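You operate a simulated robot arm through the tools that you are given. There is no shell and no other tool. Be economical: measure what you need, move in short steps, check, and stop when the job is done.

Carry out the task below with a simulated robot arm. There is one attempt and no reset: what you move stays moved.

Task
Finish the layer by the pattern card, labels to the aisle.
Fine: wind the guides shut on the half pallet first and open again after. Set down upright: what you pick out.

The check looks at the end state, three seconds after you hand in, the way a careful person would. Anything else that was tipped, shoved, dropped, spilled or broken makes it a failure.

Robot
A 6-joint arm with a two-finger parallel gripper on a trunk, on a base that drives. Base frame: it is fixed to the floor where the robot stands at the start and does not move with it; the origin is under the middle of the robot, x ahead of it, y to its left, z up; the surface under the hand at the start is at about z = 0.688. Units: m, degrees, N and s.
With the tool pointing down near the work surface it reaches from about 0.16 to 0.74 m from the robot's upright axis, wherever it stands. Its first joint turns from -166.0 to 166.0 degrees. Places, roughly: blue spot of the half pallet [0.7, 0.3, 0.8]; guide wheel [0.5, 0.1, 0.6]; yellow spot of the half pallet [0.8, 0.1, 0.8]. Payload 3.91 kg.
The TCP is the grasp point between the finger pads, 0.03 m short of the fingertips. In the tool frame z runs along the fingers and y along their closing line. The gripper opens to 0.11 m. The fingers are 0.02 m wide and 0.01 m thick; the gripper's body (0.048 by 0.112 m) begins 0.055 m behind the TCP.
Orientation is that of the tool frame in the base frame, as a unit quaternion [x, y, z, w]. With the fingers straight down and closing along the base's y, the tool's x points along the base's -x, its y along +y and its z along -z.

Tools
- The arm moves only by the tool play_rows. Its argument "moves" is a list that holds one entry, the list of rows, each a list of 7 numbers: the gripper command, from -1 (shut) to 1 (fully open), values between in proportion, then the shift along the tool's x, y, z in cm, then the turn, a rotation vector about the tool's x, y, z in degrees. In form: [[[gripper, x, y, z, rx, ry, rz], ...]]. A call has 1 to 8 rows; each row is the pose to reach, as a shift and turn from the pose commanded when the call began, along the tool's axes at that moment. A row lasts 0.2 s, in which the tool goes at most 0.05 m and 8.6 degrees; a call with a longer step from one row to the next is refused whole, and so is a gripper value outside its range. Where a pose cannot be reached the arm comes as near as it can. A force on the tool above 50 N (or 10 N above the force at the start of the call, whichever is more), or a blocked arm, ends the call early, and 0.2 s more pass. Each finger travels about 0.045 m/s and halts on what it meets, pressing with about 32 N; the grip force reading is that of the motor and also rises with nothing between the fingers. The clock runs only during rows and for 0.2 s after the last one: add rows that repeat a pose to give the fingers time. The reply holds the time, the measured pose of the TCP, the force on the tool along the base axes, the opening and the grip force, in the units named above and with some noise, with the torque about the TCP (base axes, N m) and any sound that the robot's microphone picked up.
- Cameras (640 x 400 px; columns grow to the right, rows downward): "scene" is now at [0.0194, 0.193, 1.3773]; the picture's right is [0.51, -0.86, 0.00], its down [-0.57, -0.33, -0.75] and it looks along [0.65, 0.38, -0.66] (base axes); focal length 245 px, centre (320, 200). "wrist" rides on the gripper at [0.071, 0.022, -0.107] in the tool frame; the picture's right is [-0.29, 0.96, 0.00], its down [-0.76, -0.23, -0.61] and it looks along [-0.58, -0.18, 0.79] (tool axes); focal length 243 px, centre (320, 200). There is no depth. A picture from a camera that has moved, and an enlarged one, comes with that camera's place and axes in the base frame and with its lens. The place of the scene camera against the robot may be out by one fixed shift of up to 0.012 m in any direction.
- capture(camera): a new picture of that camera. It takes no simulated time.
- move_column(by): slides the trunk up (or, below 0, down) by that many m; the arm and the scene camera ride with it, the base frame stays. It gives what a move gives, with no picture.
- steer(legs): drives the robot by 1 to 6 legs, each [ahead, left, turn to the left] in m, m and degrees, along the robot's own axes; the way and the turn of a leg run together, so that a leg with both is an arc; at most 1.5 m and 180 degrees a leg. The arm and the cameras ride along, it lands a little off, and it stops where it bumps. It gives what a move gives.
- head_to(pan, tilt): turns the head with the scene camera to pan (to the left, within 86 degrees either way) and tilt (down, from -29 to 69), counted from straight ahead of the robot. It gives what a move gives.
- zoom(camera, box): a new picture of the part [left, top, right, bottom] of that camera's present view, enlarged. It takes no simulated time.
- finish_job(): hands the job in; it is judged then, once.

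Go step by step. Nothing tells you exact positions but the pictures and the camera data: compare them with the known pose of the tool, close in by small moves and look again before you grip or let go. The budget is 120 turns and 90 pictures, counting those below and the enlarged ones. Unless the task says otherwise, let go and move clear before handing in.

The tools are called after "Emit:" by a JSON object that holds its "api" and its "payload". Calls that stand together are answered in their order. play_rows: Moves the arm, as the interface text tells. Its arguments: {"type":"object","properties":{"moves":{"type":"array"}},"required":["moves"]} The other tools are called the same way: move_column (by) slides the trunk up or down; steer (legs) drives the base; head_to (pan, tilt) turns the head that bears the scene camera; capture (camera) takes a picture; zoom (camera, box) takes an enlarged picture of a part of a camera's view; finish_job () hands the job in.

At the start:

```text
time: 0.0
eef_pos: [0.3658, 0.2939, 1.1528]
orientation: [0.0, 1.0, 0.001, 0.0]
ft_force: [-0.4, -0.6, 0.4]
moment: [-0.02, 0.02, 0.01]
opening: 0.1102
finger_force: 0.1
trunk travel left (down, up): [-0.333, 0.257]
robot x, y, heading: [0.0027, -0.0036, -0.0]
head pan, tilt: [30.5, 41.1]
```

scene: 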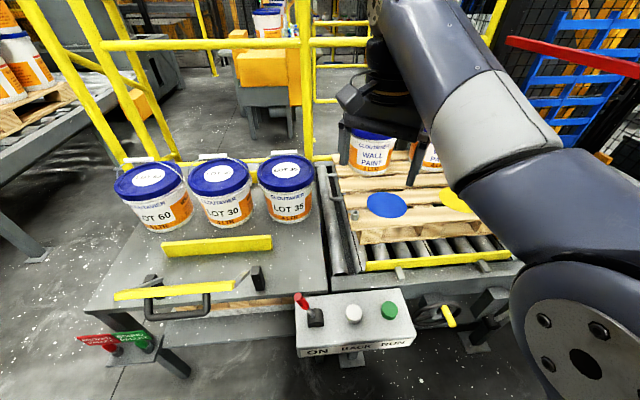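
wrist: 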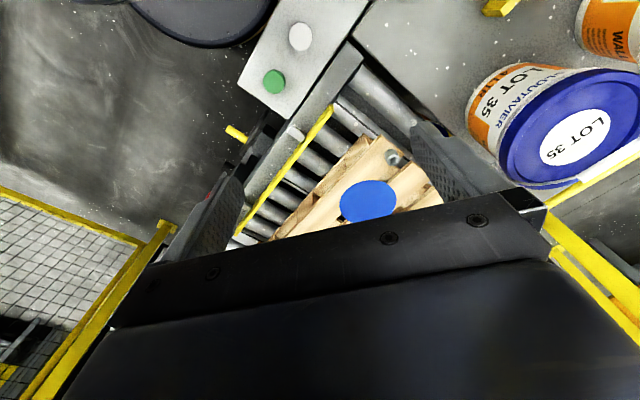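

I see three pails (LOT 60, 30, 35) on a table at left, a half pallet with two pails at the back and blue/yellow spots in front, and a control box. I need to find the pattern card, so I look around.

Emit:
{"api": "head_to", "payload": {"pan": 0, "tilt": 35}}

Emit:
{"api": "capture", "payload": {"camera": "scene"}}

Emit:
{"api": "head_to", "payload": {"pan": -60, "tilt": 25}}

Emit:
{"api": "capture", "payload": {"camera": "scene"}}

Emit:
{"api": "head_to", "payload": {"pan": 70, "tilt": 25}}

Emit:
{"api": "capture", "payload": {"camera": "scene"}}

```text
time: 0.9
eef_pos: [0.3674, 0.2923, 1.1523]
orientation: [-0.001, 1.0, -0.001, 0.001]
ft_force: [0.1, 0.9, -0.7]
moment: [0.0, 0.0, 0.02]
opening: 0.1101
finger_force: 0.0
trunk travel left (down, up): [-0.333, 0.257]
robot x, y, heading: [0.0008, -0.0003, 0.0]
head pan, tilt: [0.0, 35.0]
```

```text
87 pictures are left
camera scene: at [0.0349, 0.1503, 1.3865], right [0.0, -1.0, 0.0], down [-0.57, 0.0, -0.82], along [0.82, 0.0, -0.57], focal length 245 px, centre (320, 200)
```

scene: 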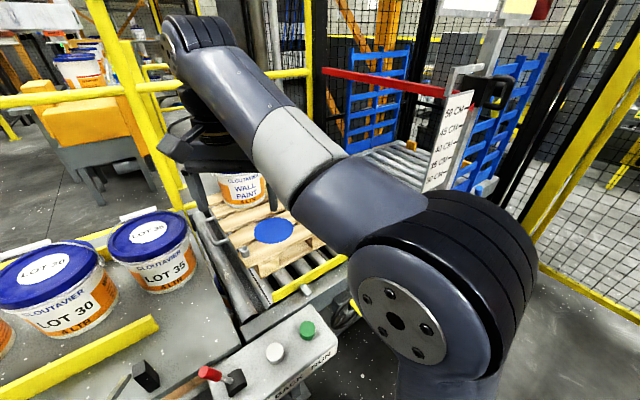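

```text
time: 2.2
eef_pos: [0.3666, 0.2933, 1.1532]
orientation: [0.0, 1.0, 0.0, 0.0]
ft_force: [0.8, 0.1, 0.0]
moment: [-0.01, -0.01, -0.01]
opening: 0.1101
finger_force: 0.0
trunk travel left (down, up): [-0.333, 0.257]
robot x, y, heading: [0.0, 0.0012, -0.1]
head pan, tilt: [-60.0, 25.0]
```

```text
86 pictures are left
camera scene: at [-0.007, 0.0704, 1.4022], right [-0.87, -0.5, 0.0], down [-0.21, 0.37, -0.91], along [0.45, -0.78, -0.42], focal length 245 px, centre (320, 200)
```

scene: 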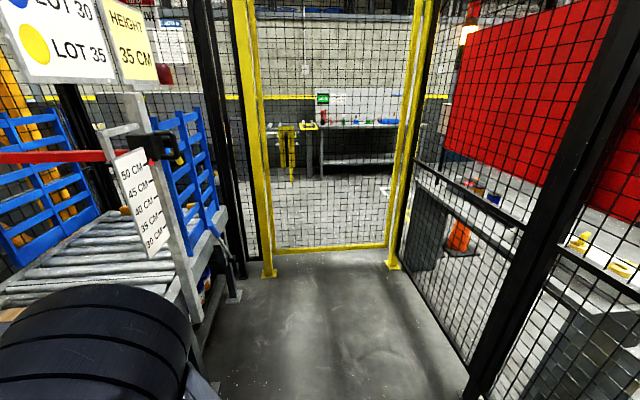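

```text
time: 4.4
eef_pos: [0.3664, 0.2916, 1.1525]
orientation: [0.0, 1.0, 0.0, 0.0]
ft_force: [0.0, 0.3, 0.2]
moment: [0.03, -0.02, -0.01]
opening: 0.1101
finger_force: 0.1
trunk travel left (down, up): [-0.333, 0.257]
robot x, y, heading: [-0.0031, 0.0012, -0.2]
head pan, tilt: [70.0, 25.0]
```

```text
85 pictures are left
camera scene: at [-0.0216, 0.2368, 1.4022], right [0.94, -0.34, 0.0], down [-0.14, -0.4, -0.91], along [0.31, 0.85, -0.42], focal length 245 px, centre (320, 200)
```

scene: 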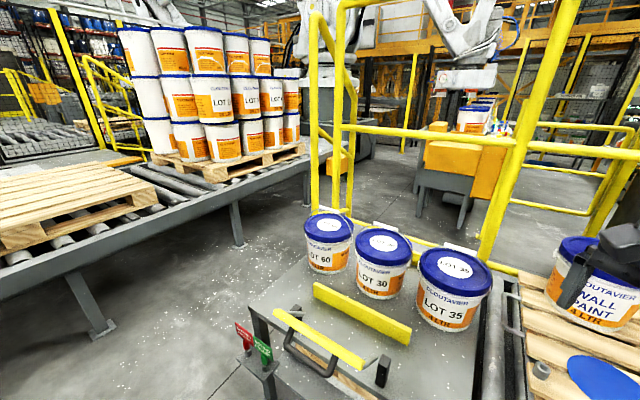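

The card starts to show: blue → LOT 30, yellow → LOT 35, and a height card. I look closer at it and the surroundings.

Emit:
{"api": "head_to", "payload": {"pan": -35, "tilt": 5}}

Emit:
{"api": "capture", "payload": {"camera": "scene"}}

Emit:
{"api": "zoom", "payload": {"camera": "scene", "box": [160, 80, 480, 280]}}

Emit:
{"api": "head_to", "payload": {"pan": -20, "tilt": 60}}

Emit:
{"api": "capture", "payload": {"camera": "scene"}}

```text
time: 6.2
eef_pos: [0.3673, 0.2938, 1.1527]
orientation: [0.0, 1.0, 0.0, 0.0]
ft_force: [-1.0, 0.7, 0.7]
moment: [-0.01, 0.01, -0.01]
opening: 0.1097
finger_force: 0.1
trunk travel left (down, up): [-0.333, 0.257]
robot x, y, heading: [-0.0002, 0.0034, 0.0]
head pan, tilt: [-35.0, 5.0]
```

```text
84 pictures are left
camera scene: at [0.0221, 0.0976, 1.4347], right [-0.57, -0.82, 0.0], down [-0.07, 0.05, -1.0], along [0.82, -0.57, -0.09], focal length 245 px, centre (320, 200)
```

scene: 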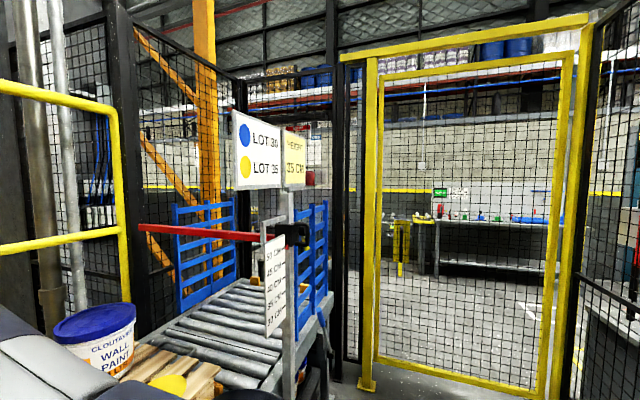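

```text
2.00 times, centred on (320, 180) of scene
camera zoom: at [0.0221, 0.0976, 1.4347], right [-0.57, -0.82, 0.0], down [-0.07, 0.05, -1.0], along [0.82, -0.57, -0.09], focal length 491 px, centre (320, 240)
```

zoom: 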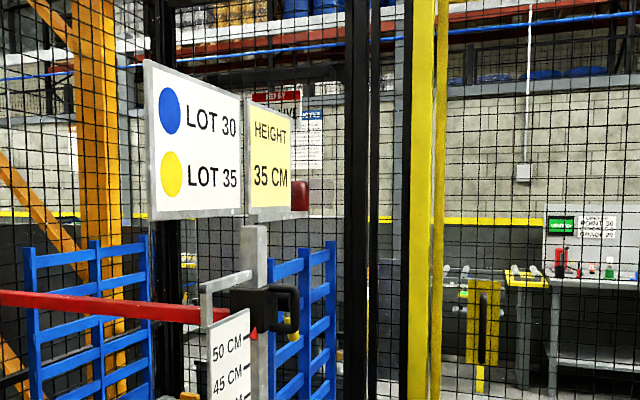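

```text
time: 7.4
eef_pos: [0.3664, 0.2935, 1.1527]
orientation: [0.0, 1.0, 0.0, 0.0]
ft_force: [-0.1, -0.2, -0.1]
moment: [0.01, -0.03, -0.01]
opening: 0.1102
finger_force: 0.1
trunk travel left (down, up): [-0.333, 0.257]
robot x, y, heading: [0.0014, 0.0001, -0.2]
head pan, tilt: [-20.0, 60.0]
```

```text
82 pictures are left
camera scene: at [0.0095, 0.1274, 1.3522], right [-0.34, -0.94, 0.0], down [-0.81, 0.3, -0.5], along [0.47, -0.17, -0.87], focal length 245 px, centre (320, 200)
```

scene: 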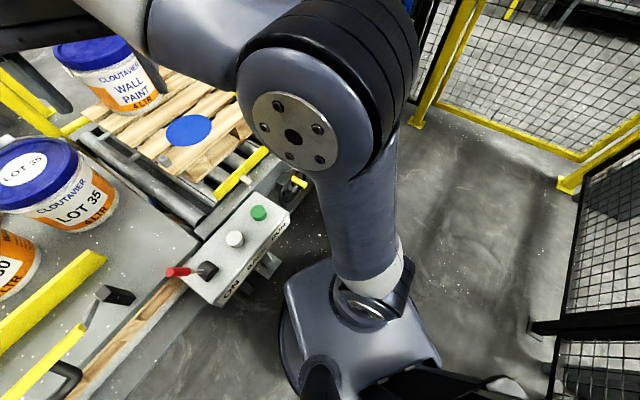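

Card: blue spot gets LOT 30, yellow gets LOT 35. Now a closer look at the control box, crank and guides.

Emit:
{"api": "head_to", "payload": {"pan": 25, "tilt": 60}}

Emit:
{"api": "capture", "payload": {"camera": "scene"}}

Emit:
{"api": "zoom", "payload": {"camera": "scene", "box": [300, 40, 540, 190]}}

```text
time: 8.5
eef_pos: [0.3668, 0.2921, 1.1524]
orientation: [0.0, 1.0, 0.0, 0.0]
ft_force: [-0.3, 0.1, -1.3]
moment: [-0.03, 0.0, 0.01]
opening: 0.1103
finger_force: 0.1
trunk travel left (down, up): [-0.333, 0.257]
robot x, y, heading: [-0.0019, 0.0005, 0.2]
head pan, tilt: [25.0, 60.0]
```

```text
81 pictures are left
camera scene: at [0.0073, 0.1783, 1.3522], right [0.42, -0.91, 0.0], down [-0.79, -0.37, -0.5], along [0.45, 0.21, -0.87], focal length 245 px, centre (320, 200)
```

scene: 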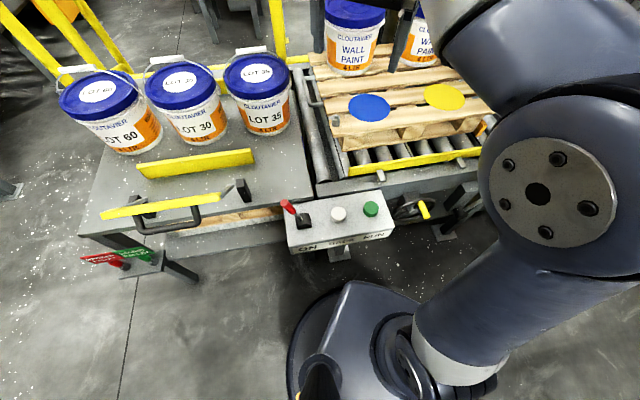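

```text
2.67 times, centred on (420, 115) of scene
camera zoom: at [0.0073, 0.1783, 1.3522], right [0.42, -0.91, 0.0], down [-0.79, -0.37, -0.5], along [0.45, 0.21, -0.87], focal length 654 px, centre (53, 427)
```

zoom: 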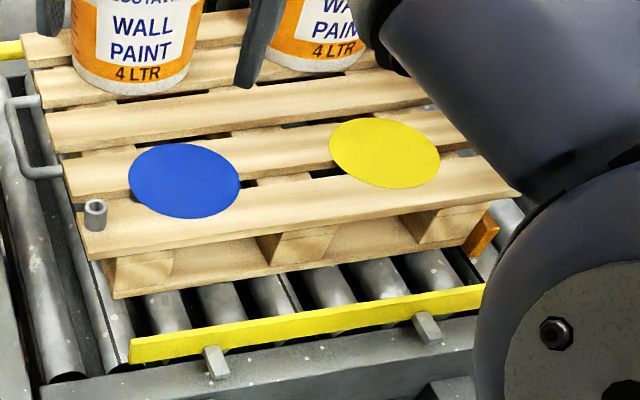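

The front and back yellow bars are the guides and the crank with the yellow handle is under the front edge. I'll check the floor behind before backing up for a better look at the crank.

Emit:
{"api": "head_to", "payload": {"pan": -86, "tilt": 35}}

Emit:
{"api": "capture", "payload": {"camera": "scene"}}

Emit:
{"api": "head_to", "payload": {"pan": 86, "tilt": 35}}

Emit:
{"api": "capture", "payload": {"camera": "scene"}}

```text
time: 10.4
eef_pos: [0.3677, 0.2927, 1.1524]
orientation: [0.0, 1.0, 0.0, 0.0]
ft_force: [-0.3, 1.0, 0.4]
moment: [0.03, 0.0, 0.02]
opening: 0.11
finger_force: 0.0
trunk travel left (down, up): [-0.333, 0.257]
robot x, y, heading: [0.0025, 0.0013, -0.1]
head pan, tilt: [-85.9, 35.0]
```

```text
79 pictures are left
camera scene: at [-0.0469, 0.0624, 1.3865], right [-1.0, -0.07, 0.0], down [-0.04, 0.57, -0.82], along [0.06, -0.82, -0.57], focal length 245 px, centre (320, 200)
```

scene: 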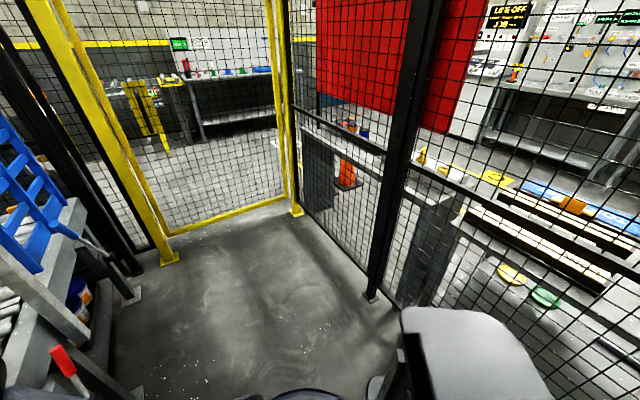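

```text
time: 13.0
eef_pos: [0.3674, 0.2927, 1.1515]
orientation: [0.0, 1.0, 0.0, 0.001]
ft_force: [0.3, -0.2, -0.1]
moment: [0.01, -0.01, 0.01]
opening: 0.1098
finger_force: 0.0
trunk travel left (down, up): [-0.333, 0.257]
robot x, y, heading: [0.0024, -0.0008, 0.3]
head pan, tilt: [85.9, 35.0]
```

```text
78 pictures are left
camera scene: at [-0.0469, 0.238, 1.3865], right [1.0, -0.07, 0.0], down [-0.04, -0.57, -0.82], along [0.06, 0.82, -0.57], focal length 245 px, centre (320, 200)
```

scene: 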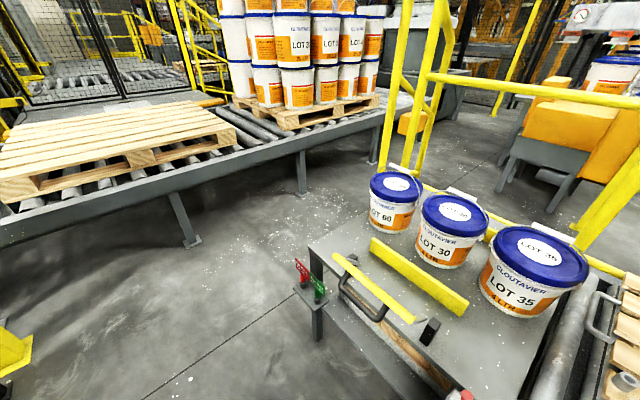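

Fence behind leaves about 0.5 m. I back up 0.3 m and look at the crank.

Emit:
{"api": "steer", "payload": {"legs": [[-0.3, 0, 0]]}}

Emit:
{"api": "head_to", "payload": {"pan": 10, "tilt": 48}}

Emit:
{"api": "capture", "payload": {"camera": "scene"}}

Emit:
{"api": "capture", "payload": {"camera": "wrist"}}

```text
time: 15.1
eef_pos: [0.0653, 0.2957, 1.1522]
orientation: [-0.003, 1.0, -0.001, -0.001]
ft_force: [0.7, 0.5, 0.1]
moment: [-0.03, -0.01, 0.01]
opening: 0.1099
finger_force: 0.1
trunk travel left (down, up): [-0.333, 0.257]
robot x, y, heading: [-0.2995, -0.0018, 0.5]
head pan, tilt: [85.9, 35.0]
```

```text
time: 16.6
eef_pos: [0.0643, 0.2939, 1.1515]
orientation: [-0.004, 1.0, -0.001, 0.0]
ft_force: [-0.8, 0.8, -0.6]
moment: [-0.01, 0.02, 0.05]
opening: 0.11
finger_force: 0.1
trunk travel left (down, up): [-0.333, 0.257]
robot x, y, heading: [-0.2985, 0.0017, 0.3]
head pan, tilt: [10.0, 48.0]
```

```text
77 pictures are left
camera scene: at [-0.277, 0.163, 1.3675], right [0.18, -0.98, 0.0], down [-0.73, -0.14, -0.67], along [0.66, 0.12, -0.74], focal length 245 px, centre (320, 200)
```

scene: 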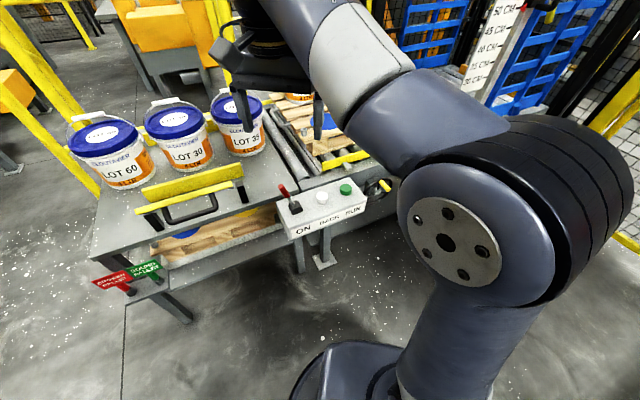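

```text
76 pictures are left
camera wrist: at [-0.0069, 0.315, 1.2594], right [0.28, 0.96, 0.0], down [0.76, -0.22, 0.61], along [0.58, -0.17, -0.79], focal length 243 px, centre (320, 200)
```

wrist: 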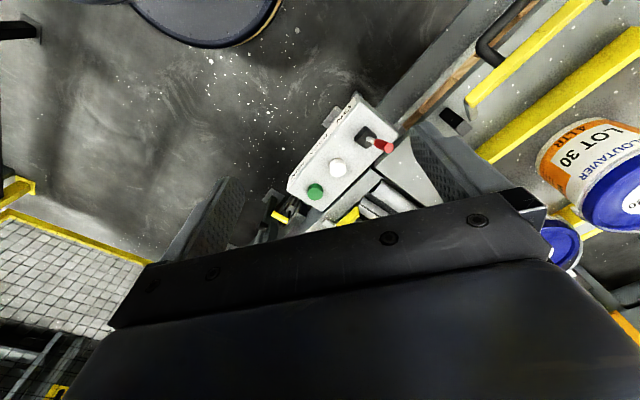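

The crank is right of the control box, mostly hidden by the arm. I bring the hand lower and more to the right in front of it and look with the wrist camera.

Emit:
{"api": "play_rows", "payload": {"moves": [[[1, -1.7, -2.5, 3.1, 0, 0, 0], [1, -3.4, -5, 6.2, 0, 0, 0], [1, -5.1, -7.5, 9.3, 0, 0, 0], [1, -6.8, -10, 12.4, 0, 0, 0], [1, -8.5, -12.5, 15.5, 0, 0, 0], [1, -10.2, -15, 18.6, 0, 0, 0], [1, -11.9, -17.5, 21.7, 0, 0, 0], [1, -13.6, -20, 25, 0, 0, 0]]]}}

Emit:
{"api": "capture", "payload": {"camera": "wrist"}}

Emit:
{"api": "capture", "payload": {"camera": "scene"}}

```text
time: 18.4
eef_pos: [0.2035, 0.0974, 0.9037]
orientation: [-0.004, 1.0, -0.001, -0.001]
ft_force: [-0.5, 0.1, -0.2]
moment: [0.02, -0.05, 0.03]
opening: 0.11
finger_force: 0.0
trunk travel left (down, up): [-0.333, 0.257]
robot x, y, heading: [-0.2999, -0.0002, 0.6]
head pan, tilt: [10.0, 48.0]
```

```text
75 pictures are left
camera wrist: at [0.1321, 0.1186, 1.011], right [0.28, 0.96, 0.0], down [0.76, -0.22, 0.61], along [0.58, -0.17, -0.79], focal length 243 px, centre (320, 200)
```

wrist: 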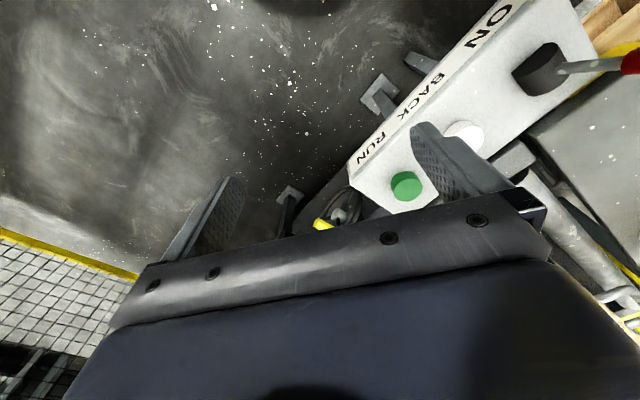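

```text
74 pictures are left
camera scene: at [-0.2773, 0.163, 1.3675], right [0.18, -0.98, 0.0], down [-0.73, -0.13, -0.67], along [0.66, 0.12, -0.74], focal length 245 px, centre (320, 200)
```

scene: 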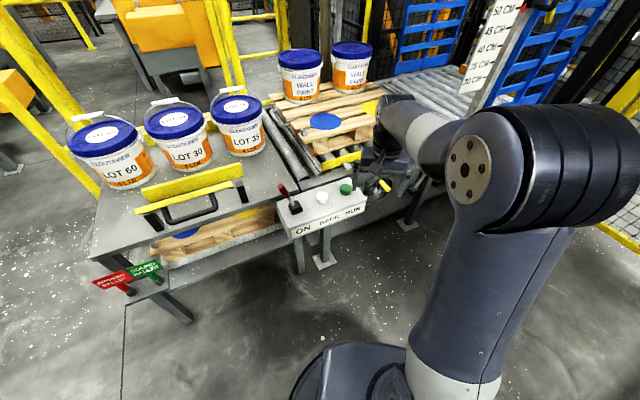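

I tilt the hand to point forward (toward the crank), staying well in front of it.

Emit:
{"api": "play_rows", "payload": {"moves": [[[1, 0, -0.5, 2, 0, -8.5, 0], [1, 0, -1, 4, 0, -17, 0], [1, 0, -1.5, 6, 0, -25.5, 0], [1, 0, -2, 8, 0, -34, 0], [1, 0, -2.5, 10, 0, -42.5, 0], [1, 0, -3, 12, 0, -51, 0], [1, 0, -3.5, 14, 0, -59.5, 0], [1, 0, -4, 16, 0, -68, 0]]]}}

Emit:
{"api": "capture", "payload": {"camera": "wrist"}}

Emit:
{"api": "capture", "payload": {"camera": "scene"}}

```text
time: 20.2
eef_pos: [0.2225, 0.0591, 0.7649]
orientation: [-0.015, 0.833, -0.02, 0.553]
ft_force: [-0.6, 0.5, -0.2]
moment: [0.0, -0.01, -0.03]
opening: 0.1097
finger_force: 0.1
out of reach, approached as far as the arm can: row 5, 6, 7, 8
trunk travel left (down, up): [-0.333, 0.257]
robot x, y, heading: [-0.3007, 0.0002, 0.5]
head pan, tilt: [10.0, 48.0]
```

```text
73 pictures are left
camera wrist: at [0.0956, 0.0787, 0.74], right [0.11, 0.97, 0.22], down [-0.27, -0.18, 0.95], along [0.96, -0.16, 0.24], focal length 243 px, centre (320, 200)
```

wrist: 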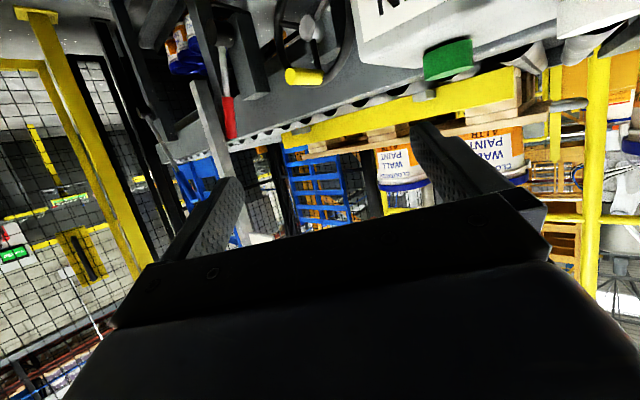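

```text
72 pictures are left
camera scene: at [-0.2772, 0.1628, 1.3675], right [0.18, -0.98, 0.0], down [-0.73, -0.13, -0.67], along [0.66, 0.12, -0.74], focal length 245 px, centre (320, 200)
```

scene: 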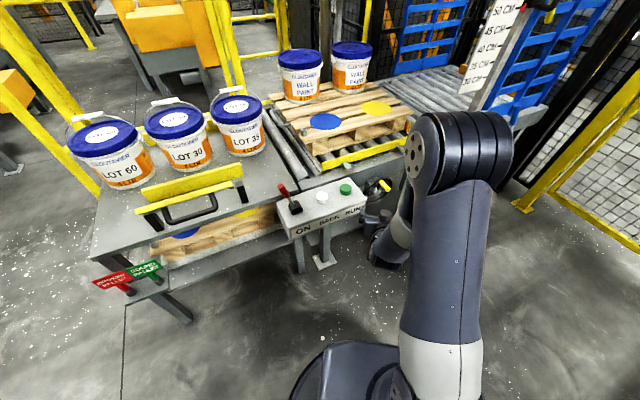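

The hand now nearly points forward and I see a wheel with a yellow handle (picture upside down). I lower the trunk to level with it; nothing is below the hand there.

Emit:
{"api": "move_column", "payload": {"by": -0.15}}

Emit:
{"api": "capture", "payload": {"camera": "wrist"}}

Emit:
{"api": "zoom", "payload": {"camera": "wrist", "box": [160, 0, 480, 200]}}

Emit:
{"api": "capture", "payload": {"camera": "scene"}}

```text
time: 21.9
eef_pos: [0.2232, 0.0593, 0.6164]
orientation: [-0.017, 0.833, -0.021, 0.553]
ft_force: [0.4, -0.5, -0.2]
moment: [0.02, -0.01, -0.01]
opening: 0.1099
finger_force: 0.0
trunk travel left (down, up): [-0.183, 0.407]
robot x, y, heading: [-0.2987, -0.0016, 0.1]
head pan, tilt: [10.0, 48.0]
```

```text
71 pictures are left
camera wrist: at [0.0959, 0.0787, 0.5903], right [0.11, 0.97, 0.22], down [-0.26, -0.18, 0.95], along [0.96, -0.16, 0.24], focal length 243 px, centre (320, 200)
```

wrist: 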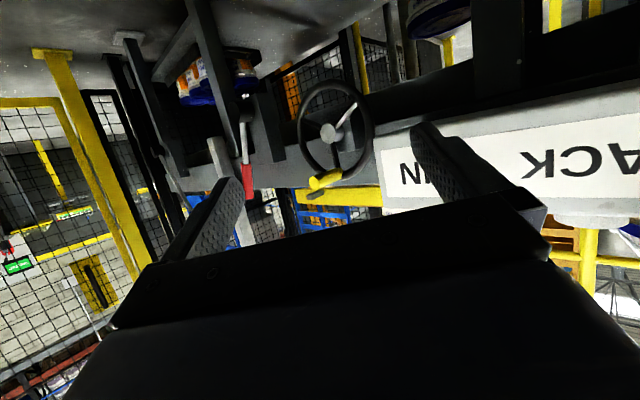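

```text
2.00 times, centred on (320, 100) of wrist
camera zoom: at [0.0959, 0.0787, 0.5903], right [0.11, 0.97, 0.22], down [-0.26, -0.18, 0.95], along [0.96, -0.16, 0.24], focal length 485 px, centre (320, 400)
```

zoom: 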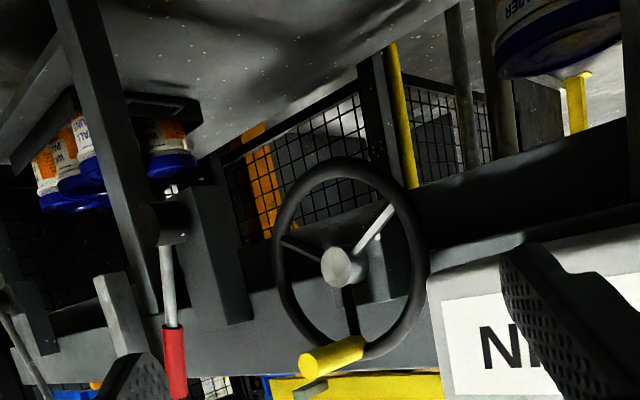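

```text
69 pictures are left
camera scene: at [-0.277, 0.1629, 1.2175], right [0.18, -0.98, 0.0], down [-0.73, -0.13, -0.67], along [0.66, 0.12, -0.74], focal length 245 px, centre (320, 200)
```

scene: 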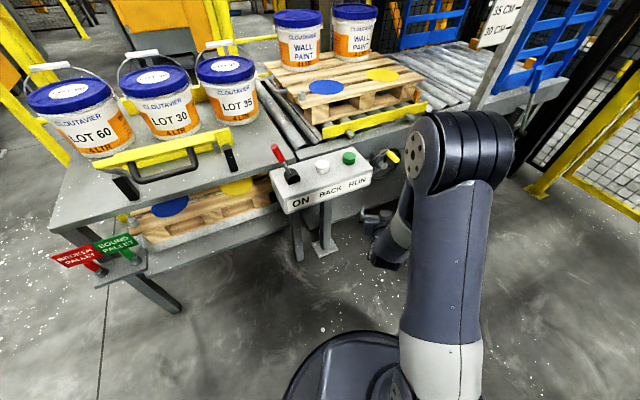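

Triangulating, the whole station is turned by about 35°: its front faces toward (-0.82,-0.57), the wheel hub is near (0.54, 0.05, 0.58), with its yellow peg at 12 o'clock, tip near (0.49, 0.017, 0.657). I drive to stand squarely before the wheel.

Emit:
{"api": "steer", "payload": {"legs": [[0.15, -0.338, 0], [0, 0, 35]]}}

Emit:
{"api": "head_to", "payload": {"pan": 0, "tilt": 45}}

Emit:
{"api": "capture", "payload": {"camera": "scene"}}

Emit:
{"api": "capture", "payload": {"camera": "wrist"}}

```text
time: 25.9
eef_pos: [0.2417, 0.0145, 0.6159]
orientation: [-0.271, 0.787, 0.15, 0.533]
ft_force: [0.3, -0.5, -0.2]
moment: [0.02, -0.01, 0.02]
opening: 0.1102
finger_force: 0.1
trunk travel left (down, up): [-0.183, 0.407]
robot x, y, heading: [-0.1487, -0.3378, 36.0]
head pan, tilt: [10.0, 48.0]
```

```text
time: 26.7
eef_pos: [0.2403, 0.0155, 0.615]
orientation: [-0.27, 0.788, 0.149, 0.533]
ft_force: [0.2, -0.4, 0.0]
moment: [-0.03, 0.01, 0.04]
opening: 0.1099
finger_force: 0.0
trunk travel left (down, up): [-0.183, 0.407]
robot x, y, heading: [-0.1497, -0.3343, 35.9]
head pan, tilt: [0.0, 45.0]
```

```text
68 pictures are left
camera scene: at [-0.2156, -0.2046, 1.2216], right [0.59, -0.81, 0.0], down [-0.57, -0.42, -0.71], along [0.57, 0.42, -0.71], focal length 245 px, centre (320, 200)
```

scene: 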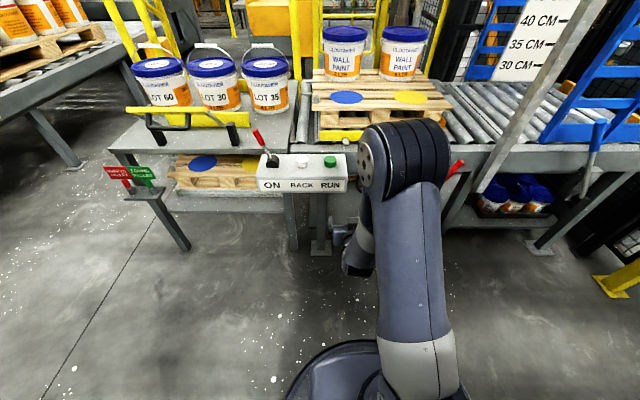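

```text
67 pictures are left
camera wrist: at [0.1257, -0.043, 0.5902], right [-0.48, 0.85, 0.22], down [-0.11, -0.3, 0.95], along [0.87, 0.43, 0.24], focal length 243 px, centre (320, 200)
```

wrist: 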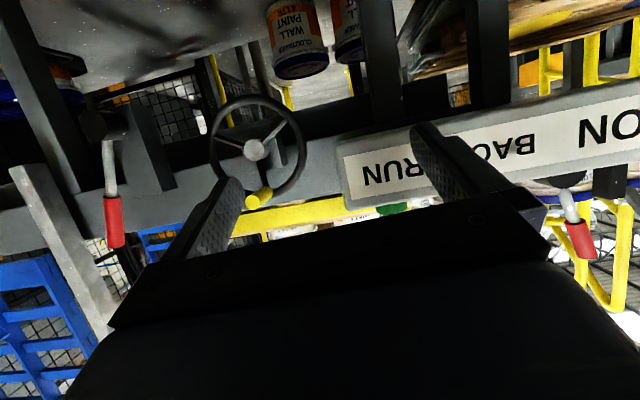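

The view is square now (station yaw ≈ 36°). Peg tip ≈ (0.493, 0.022, 0.659), wheel radius ≈ 0.077. I level the hand and line it up in front of the peg.

Emit:
{"api": "play_rows", "payload": {"moves": [[[1, -1.2, -2.9, 0.6, 0, -4.5, 0], [1, -2.4, -5.8, 1.2, 0, -9, 0], [1, -3.6, -8.7, 1.8, 0, -13.5, 0], [1, -4.8, -11.5, 2.4, 0, -18, 0], [1, -6.0, -14.3, 2.9, 0, -22, 0], [1, -6.0, -14.3, 2.9, 0, -22, 0]]]}}

Emit:
{"api": "steer", "payload": {"legs": [[0.06, 0, 0]]}}

Emit:
{"api": "capture", "payload": {"camera": "wrist"}}

Emit:
{"api": "capture", "payload": {"camera": "scene"}}

```text
time: 28.1
eef_pos: [0.2837, 0.0282, 0.6768]
orientation: [-0.214, 0.683, 0.17, 0.678]
ft_force: [-0.3, 0.3, 0.0]
moment: [-0.03, -0.02, -0.01]
opening: 0.1102
finger_force: 0.1
out of reach, approached as far as the arm can: row 1, 2, 3, 4, 5, 6
trunk travel left (down, up): [-0.183, 0.407]
robot x, y, heading: [-0.1501, -0.342, 35.9]
head pan, tilt: [0.0, 45.0]
```

```text
time: 29.0
eef_pos: [0.3317, 0.065, 0.6763]
orientation: [-0.215, 0.683, 0.171, 0.677]
ft_force: [1.1, 0.6, 0.1]
moment: [0.01, 0.0, -0.01]
opening: 0.1099
finger_force: 0.2
trunk travel left (down, up): [-0.183, 0.407]
robot x, y, heading: [-0.0996, -0.3015, 35.8]
head pan, tilt: [0.0, 45.0]
```

```text
66 pictures are left
camera wrist: at [0.2298, 0.0226, 0.6069], right [-0.5, 0.83, 0.24], down [-0.4, -0.47, 0.79], along [0.76, 0.3, 0.57], focal length 243 px, centre (320, 200)
```

wrist: 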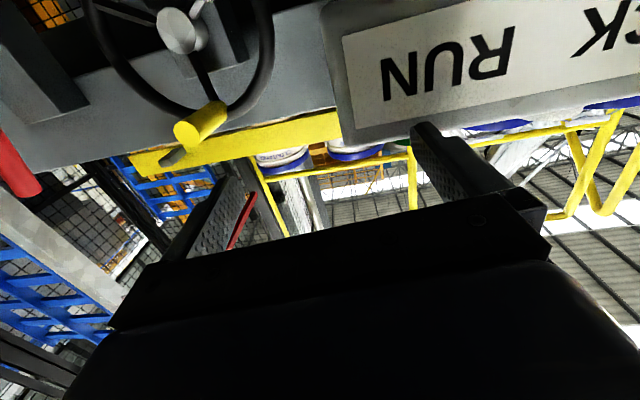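

```text
65 pictures are left
camera scene: at [-0.1665, -0.1691, 1.2217], right [0.59, -0.81, 0.0], down [-0.57, -0.42, -0.71], along [0.57, 0.41, -0.71], focal length 245 px, centre (320, 200)
```

scene: 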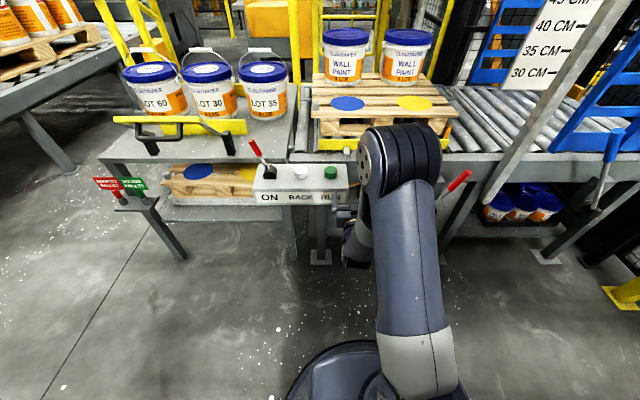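

The arm is too folded to shift sideways here. I back off 0.1 m, shift right by driving, and extend the arm instead.

Emit:
{"api": "steer", "payload": {"legs": [[-0.1, -0.129, 0]]}}

Emit:
{"api": "play_rows", "payload": {"moves": [[[1, 0, 0, 2.5, 0, 0, 0], [1, 0, 0, 5, 0, 0, 0], [1, 0, 0, 7.5, 0, 0, 0], [1, 0, 0, 10, 0, 0, 0], [1, 0, 0, 10, 0, 0, 0]]]}}

Emit:
{"api": "play_rows", "payload": {"moves": [[[1, 0, -3, 0, 0, 0, 0], [1, 0, -6, 0, 0, 0, 0], [1, 0, -6, 0, 0, 0, 0]]]}}

Emit:
{"api": "capture", "payload": {"camera": "wrist"}}

```text
time: 30.5
eef_pos: [0.3243, -0.095, 0.6766]
orientation: [-0.214, 0.682, 0.172, 0.677]
ft_force: [-0.6, 0.4, -0.2]
moment: [0.01, 0.0, 0.0]
opening: 0.1102
finger_force: 0.1
trunk travel left (down, up): [-0.183, 0.407]
robot x, y, heading: [-0.1087, -0.4629, 36.1]
head pan, tilt: [0.0, 45.0]
```

```text
time: 31.7
eef_pos: [0.4036, -0.032, 0.6743]
orientation: [-0.212, 0.684, 0.168, 0.678]
ft_force: [0.5, 0.0, 0.2]
moment: [0.01, -0.02, -0.02]
opening: 0.1102
finger_force: 0.1
out of reach, approached as far as the arm can: row 2, 3, 4, 5
trunk travel left (down, up): [-0.183, 0.407]
robot x, y, heading: [-0.11, -0.4634, 36.0]
head pan, tilt: [0.0, 45.0]
```

```text
time: 32.5
eef_pos: [0.4046, -0.0511, 0.6783]
orientation: [-0.203, 0.687, 0.16, 0.679]
ft_force: [0.1, -0.1, 1.2]
moment: [0.0, 0.0, -0.02]
opening: 0.1099
finger_force: 0.0
out of reach, approached as far as the arm can: row 1, 2, 3
trunk travel left (down, up): [-0.183, 0.407]
robot x, y, heading: [-0.1091, -0.4642, 36.1]
head pan, tilt: [0.0, 45.0]
```

```text
64 pictures are left
camera wrist: at [0.3001, -0.0914, 0.6085], right [-0.48, 0.85, 0.24], down [-0.42, -0.45, 0.79], along [0.77, 0.28, 0.57], focal length 243 px, centre (320, 200)
```

wrist: 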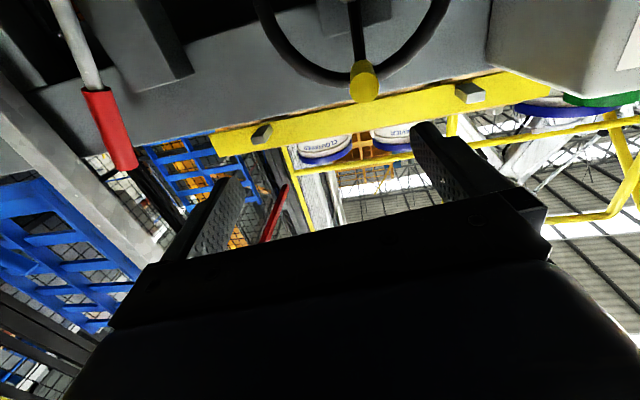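

Sideways motion is limited with the hand fully horizontal. I tilt it to about 40° below horizontal and re-test the sideways motion.

Emit:
{"api": "play_rows", "payload": {"moves": [[[1, 0, 0, 0, 0, 8, 0], [1, 0, 0, 0, 0, 16, 0], [1, 0, 0, 0, 0, 24, 0], [1, 0, 0, 0, 0, 32, 0], [1, 0, 0, 0, 0, 40, 0], [1, 0, 0, 0, 0, 40, 0]]]}}

Emit:
{"api": "play_rows", "payload": {"moves": [[[1, 0, -2, 0, 0, 0, 0], [1, 0, -4, 0, 0, 0, 0], [1, 0, -4, 0, 0, 0, 0]]]}}

```text
time: 33.9
eef_pos: [0.4052, -0.0567, 0.677]
orientation: [-0.256, 0.867, 0.085, 0.418]
ft_force: [-0.2, 0.0, 0.6]
moment: [-0.01, -0.04, 0.01]
opening: 0.11
finger_force: 0.1
out of reach, approached as far as the arm can: row 5, 6
trunk travel left (down, up): [-0.183, 0.407]
robot x, y, heading: [-0.1074, -0.4625, 36.1]
head pan, tilt: [0.0, 45.0]
```

```text
time: 34.7
eef_pos: [0.4282, -0.0896, 0.68]
orientation: [-0.261, 0.872, 0.088, 0.404]
ft_force: [-0.3, -0.2, -0.8]
moment: [0.02, -0.01, 0.03]
opening: 0.11
finger_force: 0.0
trunk travel left (down, up): [-0.183, 0.407]
robot x, y, heading: [-0.1071, -0.4641, 35.9]
head pan, tilt: [0.0, 45.0]
```

That works. I square the hand's yaw, center it on the peg, then drive a little closer and look.

Emit:
{"api": "play_rows", "payload": {"moves": [[[1, 0, 1.8, 0, -1.8, 0, -1.5], [1, 0, 3.6, 0, -3.6, 0, -3.1], [1, 0, 5.2, 0, -5.3, 0, -4.6], [1, 0, 5.2, 0, -5.3, 0, -4.6]]]}}

Emit:
{"api": "steer", "payload": {"legs": [[0.05, 0, 0]]}}

Emit:
{"api": "capture", "payload": {"camera": "wrist"}}

```text
time: 35.7
eef_pos: [0.3998, -0.046, 0.679]
orientation: [-0.313, 0.857, 0.112, 0.394]
ft_force: [0.0, -0.2, -0.9]
moment: [0.0, -0.03, 0.03]
opening: 0.11
finger_force: 0.1
trunk travel left (down, up): [-0.183, 0.407]
robot x, y, heading: [-0.1076, -0.4615, 36.2]
head pan, tilt: [0.0, 45.0]
```

```text
time: 36.6
eef_pos: [0.4425, -0.016, 0.6779]
orientation: [-0.314, 0.857, 0.112, 0.394]
ft_force: [0.4, 0.7, -0.1]
moment: [-0.03, 0.01, 0.02]
opening: 0.1099
finger_force: 0.0
trunk travel left (down, up): [-0.183, 0.407]
robot x, y, heading: [-0.0668, -0.4328, 36.1]
head pan, tilt: [0.0, 45.0]
```

```text
63 pictures are left
camera wrist: at [0.3275, -0.0792, 0.6945], right [-0.46, 0.88, 0.16], down [0.15, -0.1, 0.98], along [0.88, 0.47, -0.08], focal length 243 px, centre (320, 200)
```

wrist: 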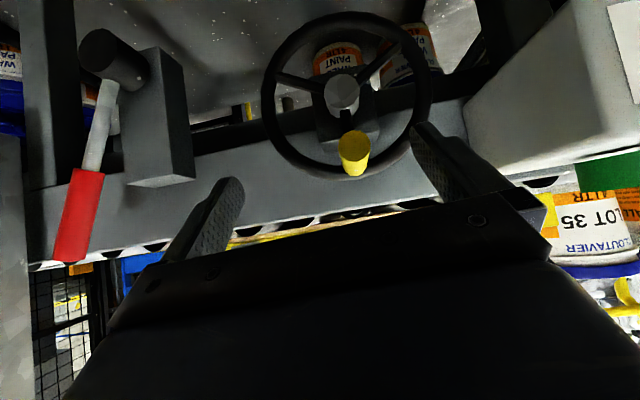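

Re-triangulated from the last two wrist shots: peg tip ≈ (0.472, 0.035, 0.654). I center sideways, then advance around the peg with open fingers.

Emit:
{"api": "play_rows", "payload": {"moves": [[[1, 0, 1.2, 0, 0, 0, 0], [1, 0, 2.4, 0, 0, 0, 0], [1, -0.9, 2.4, 2.2, 0, 0, 0], [1, -1.8, 2.4, 4.4, 0, 0, 0], [1, -2.5, 2.4, 6.4, 0, 0, 0], [1, -2.5, 2.4, 6.4, 0, 0, 0]]]}}

Emit:
{"api": "capture", "payload": {"camera": "wrist"}}

Emit:
{"api": "capture", "payload": {"camera": "scene"}}

```text
time: 37.9
eef_pos: [0.4753, 0.0336, 0.6494]
orientation: [-0.313, 0.859, 0.105, 0.391]
ft_force: [0.4, -10.9, 1.9]
moment: [-0.04, -0.72, -0.25]
opening: 0.1102
finger_force: 0.2
trunk travel left (down, up): [-0.183, 0.407]
robot x, y, heading: [-0.0663, -0.432, 35.9]
head pan, tilt: [0.0, 45.0]
stopped in row 6: the force on the tool passed its limit at 70 N (the readings are from after the stop); the commanded pose is now the measured one
```

```text
62 pictures are left
camera wrist: at [0.3606, -0.0291, 0.6676], right [-0.45, 0.88, 0.15], down [0.15, -0.09, 0.98], along [0.88, 0.47, -0.09], focal length 243 px, centre (320, 200)
```

wrist: 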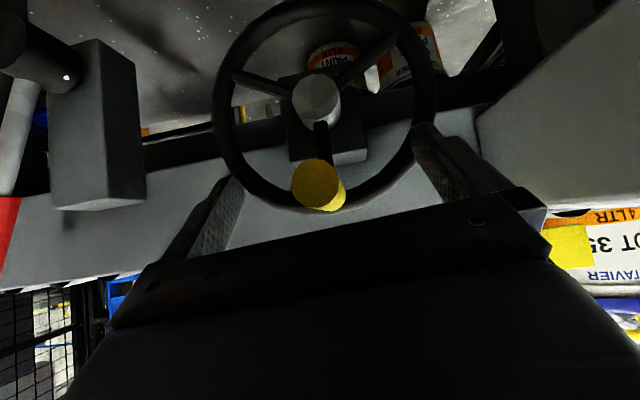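

```text
61 pictures are left
camera scene: at [-0.1348, -0.3031, 1.2219], right [0.59, -0.81, 0.0], down [-0.57, -0.41, -0.71], along [0.57, 0.42, -0.71], focal length 245 px, centre (320, 200)
```

scene: 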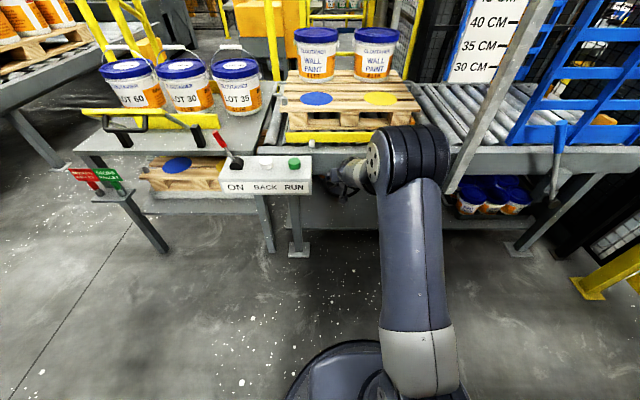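

A fingertip touched the wheel rim. I back off 1 cm, narrow the fingers to about 4.5 cm, and advance again.

Emit:
{"api": "play_rows", "payload": {"moves": [[[0.6, 0.7, 0, -0.8, 0, 0, 0], [0.2, 0.7, 0, -0.8, 0, 0, 0], [-0.18, 0.7, 0, -0.8, 0, 0, 0], [-0.18, 0.7, 0, -0.8, 0, 0, 0], [-0.18, 0.7, 0, -0.8, 0, 0, 0], [-0.18, 0.7, 0, -0.8, 0, 0, 0]]]}}

Emit:
{"api": "play_rows", "payload": {"moves": [[[-0.18, -0.7, 0, 0.8, 0, 0, 0], [-0.18, -1.1, 0, 1.2, 0, 0, 0], [-0.18, -1.4, 0, 1.5, 0, 0, 0], [-0.18, -1.4, 0, 1.5, 0, 0, 0]]]}}

Emit:
{"api": "capture", "payload": {"camera": "wrist"}}

```text
time: 39.3
eef_pos: [0.4672, 0.029, 0.6481]
orientation: [-0.313, 0.859, 0.107, 0.391]
ft_force: [-0.2, -0.6, -0.1]
moment: [-0.01, 0.02, 0.0]
opening: 0.0451
finger_force: 0.0
trunk travel left (down, up): [-0.183, 0.407]
robot x, y, heading: [-0.0682, -0.4354, 35.9]
head pan, tilt: [0.0, 45.0]
```

```text
time: 39.7
eef_pos: [0.4717, 0.0307, 0.6457]
orientation: [-0.312, 0.862, 0.103, 0.386]
ft_force: [-19.1, -14.0, 7.5]
moment: [-0.1, -0.02, -0.67]
opening: 0.0455
finger_force: 0.3
trunk travel left (down, up): [-0.183, 0.407]
robot x, y, heading: [-0.0697, -0.4351, 35.8]
head pan, tilt: [0.0, 45.0]
stopped in row 2: the force on the tool passed its limit at 61 N (the readings are from after the stop); the commanded pose is now the measured one
```

```text
60 pictures are left
camera wrist: at [0.3576, -0.0298, 0.6655], right [-0.44, 0.88, 0.15], down [0.16, -0.09, 0.98], along [0.88, 0.46, -0.11], focal length 243 px, centre (320, 200)
```

wrist: 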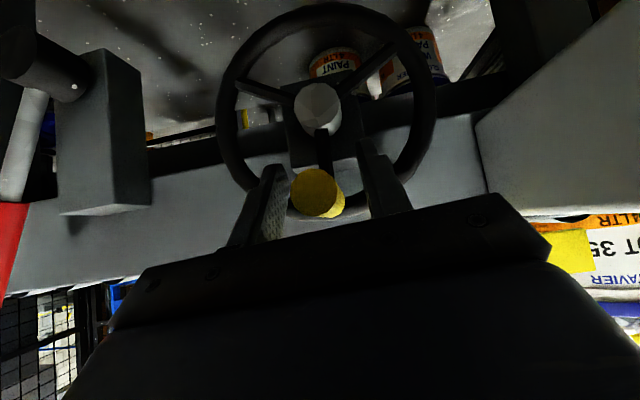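

The fingertips meet the rim face, so the peg is short (~3.5 cm). I raise slightly so the pads center on the peg, then close.

Emit:
{"api": "play_rows", "payload": {"moves": [[[-0.18, -0.7, 0, -1.0, 0, 0, 0], [-0.18, -0.7, 0, -1.0, 0, 0, 0], [-0.6, -0.7, 0, -1.0, 0, 0, 0], [-1, -0.7, 0, -1.0, 0, 0, 0], [-1, -0.7, 0, -1.0, 0, 0, 0], [-1, -0.7, 0, -1.0, 0, 0, 0]]]}}

Emit:
{"api": "capture", "payload": {"camera": "wrist"}}

```text
time: 41.1
eef_pos: [0.4714, 0.033, 0.6592]
orientation: [-0.311, 0.861, 0.105, 0.387]
ft_force: [-10.0, -5.3, 3.9]
moment: [0.01, 0.12, -1.32]
opening: 0.0215
finger_force: 44.8
trunk travel left (down, up): [-0.183, 0.407]
robot x, y, heading: [-0.0667, -0.4344, 36.1]
head pan, tilt: [0.0, 45.0]
```

```text
59 pictures are left
camera wrist: at [0.3569, -0.0285, 0.678], right [-0.44, 0.88, 0.15], down [0.16, -0.09, 0.98], along [0.88, 0.46, -0.1], focal length 243 px, centre (320, 200)
```

wrist: 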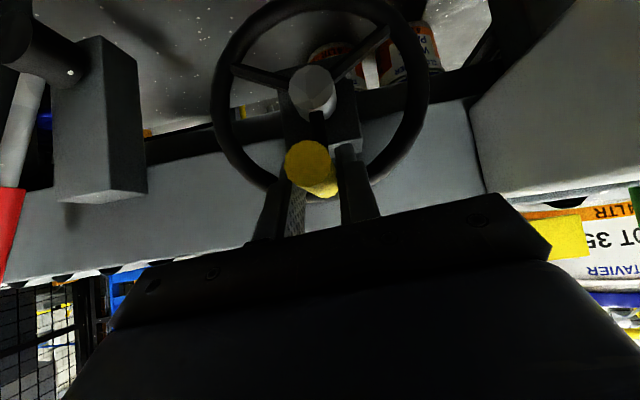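

The peg is gripped (2.15 cm). I turn the wheel clockwise 40° on a ~7.2 cm radius and watch forces and the guide bars.

Emit:
{"api": "play_rows", "payload": {"moves": [[[-1, 0.08, -1.25, 0.07, 0, 0, 0], [-1, 0.32, -2.46, 0.29, 0, 0, 0], [-1, 0.71, -3.6, 0.65, 0, 0, 0], [-1, 1.24, -4.63, 1.13, 0, 0, 0], [-1, 1.24, -4.63, 1.13, 0, 0, 0]]]}}

Emit:
{"api": "capture", "payload": {"camera": "wrist"}}

Emit:
{"api": "capture", "payload": {"camera": "scene"}}

```text
time: 42.3
eef_pos: [0.4992, -0.0052, 0.6416]
orientation: [-0.312, 0.863, 0.103, 0.385]
ft_force: [-20.5, 2.2, -10.6]
moment: [0.13, 0.3, -1.34]
opening: 0.0219
finger_force: 44.8
trunk travel left (down, up): [-0.183, 0.407]
robot x, y, heading: [-0.0715, -0.4352, 36.1]
head pan, tilt: [0.0, 45.0]
```

```text
58 pictures are left
camera wrist: at [0.385, -0.0668, 0.6618], right [-0.44, 0.88, 0.15], down [0.17, -0.08, 0.98], along [0.88, 0.46, -0.11], focal length 243 px, centre (320, 200)
```

wrist: 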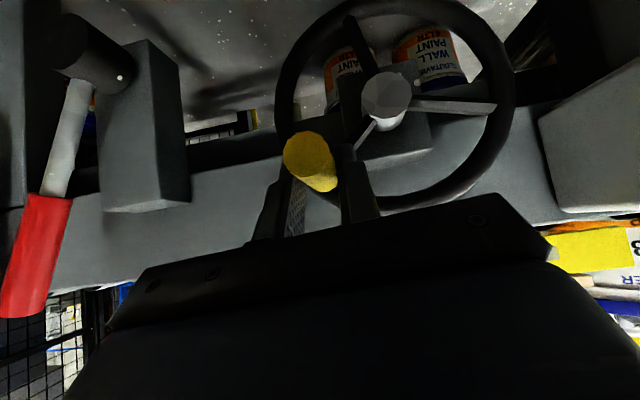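

```text
57 pictures are left
camera scene: at [-0.1341, -0.3007, 1.2214], right [0.59, -0.81, 0.0], down [-0.57, -0.42, -0.71], along [0.57, 0.42, -0.71], focal length 245 px, centre (320, 200)
```

scene: 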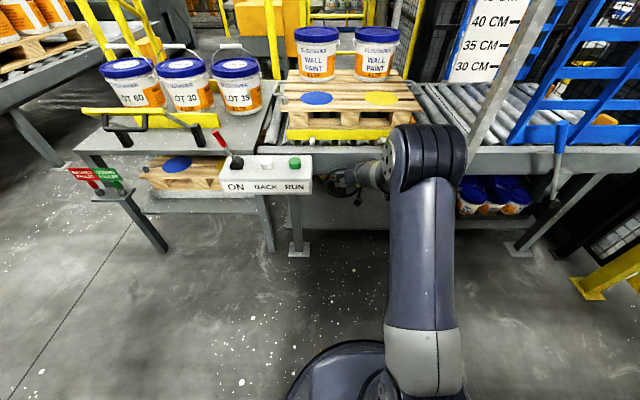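

Clockwise brings the front bar toward the pallet — the right sense. I continue the turn with slightly smaller radius and 3 mm backed off.

Emit:
{"api": "play_rows", "payload": {"moves": [[[-1, 0.78, -0.66, 0.31, 0, 0, 0], [-1, 1.51, -1.35, 0.97, 0, 0, 0], [-1, 2.31, -1.85, 1.71, 0, 0, 0], [-1, 3.17, -2.17, 2.49, 0, 0, 0], [-1, 4.05, -2.27, 3.3, 0, 0, 0], [-1, 4.94, -2.17, 4.11, 0, 0, 0], [-1, 5.79, -1.85, 4.9, 0, 0, 0], [-1, 6.6, -1.35, 5.63, 0, 0, 0]]]}}

Emit:
{"api": "capture", "payload": {"camera": "wrist"}}

Emit:
{"api": "zoom", "payload": {"camera": "scene", "box": [240, 20, 480, 170]}}

```text
time: 43.5
eef_pos: [0.5084, -0.0203, 0.5983]
orientation: [-0.317, 0.859, 0.107, 0.388]
ft_force: [-6.8, 2.5, 1.1]
moment: [0.3, -0.11, -0.88]
opening: 0.0212
finger_force: 44.8
trunk travel left (down, up): [-0.183, 0.407]
robot x, y, heading: [-0.0671, -0.4335, 36.0]
head pan, tilt: [0.0, 45.0]
stopped in row 6: the force on the tool passed its limit at 54 N (the readings are from after the stop); the commanded pose is now the measured one
```

```text
56 pictures are left
camera wrist: at [0.3953, -0.0821, 0.6169], right [-0.46, 0.88, 0.15], down [0.16, -0.09, 0.98], along [0.88, 0.47, -0.1], focal length 243 px, centre (320, 200)
```

wrist: 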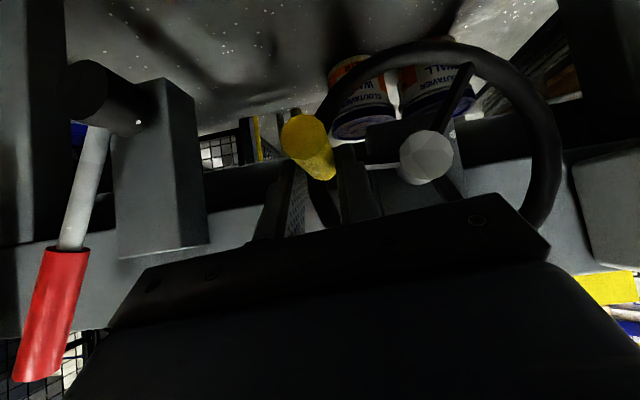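

```text
2.67 times, centred on (360, 95) of scene
camera zoom: at [-0.1348, -0.3009, 1.2216], right [0.59, -0.81, 0.0], down [-0.57, -0.42, -0.71], along [0.57, 0.42, -0.71], focal length 654 px, centre (213, 480)
```

zoom: 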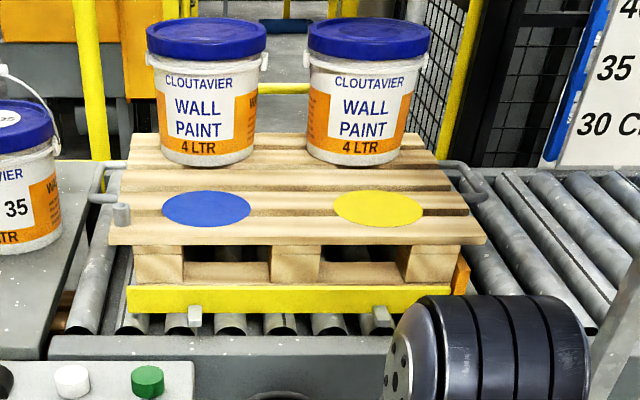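

The front bar is now near the pallet, and the stop may just be my radius being off (fit says ~6.5 cm). I try a bit further.

Emit:
{"api": "play_rows", "payload": {"moves": [[[-1, 0.36, 0, 0.33, 0, 0, 0], [-1, 0.72, 0.01, 0.66, 0, 0, 0], [-1, 1.1, 0.1, 1.05, 0, 0, 0], [-1, 1.54, 0.21, 1.41, 0, 0, 0], [-1, 1.54, 0.21, 1.41, 0, 0, 0]]]}}

Emit:
{"api": "zoom", "payload": {"camera": "scene", "box": [240, 20, 480, 170]}}

```text
time: 44.7
eef_pos: [0.5053, -0.0171, 0.5789]
orientation: [-0.319, 0.857, 0.108, 0.391]
ft_force: [-29.3, 21.3, 21.4]
moment: [0.87, 0.52, -0.54]
opening: 0.0214
finger_force: 44.9
trunk travel left (down, up): [-0.183, 0.407]
robot x, y, heading: [-0.068, -0.4345, 36.2]
head pan, tilt: [0.0, 45.0]
```

```text
2.67 times, centred on (360, 95) of scene
camera zoom: at [-0.1372, -0.3009, 1.2216], right [0.59, -0.81, 0.0], down [-0.57, -0.42, -0.71], along [0.57, 0.42, -0.71], focal length 654 px, centre (213, 480)
```

zoom: 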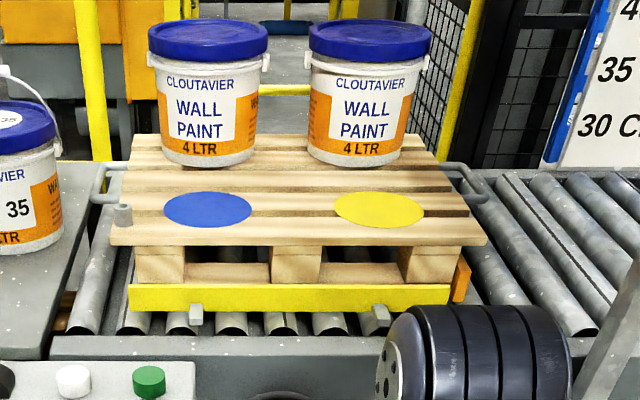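

Emit:
{"api": "capture", "payload": {"camera": "wrist"}}

Emit:
{"api": "zoom", "payload": {"camera": "scene", "box": [280, 110, 400, 185]}}

```text
53 pictures are left
camera wrist: at [0.393, -0.0794, 0.5973], right [-0.46, 0.87, 0.15], down [0.15, -0.09, 0.98], along [0.87, 0.48, -0.09], focal length 243 px, centre (320, 200)
```

wrist: 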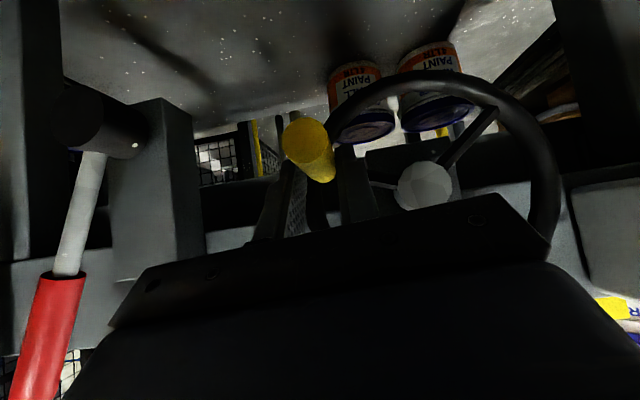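

```text
5.33 times, centred on (340, 148) of scene
camera zoom: at [-0.1372, -0.3009, 1.2216], right [0.59, -0.81, 0.0], down [-0.57, -0.42, -0.71], along [0.57, 0.42, -0.71], focal length 1308 px, centre (213, 480)
```

zoom: 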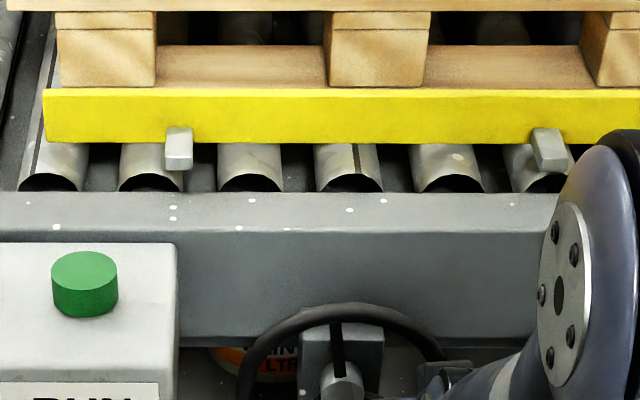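

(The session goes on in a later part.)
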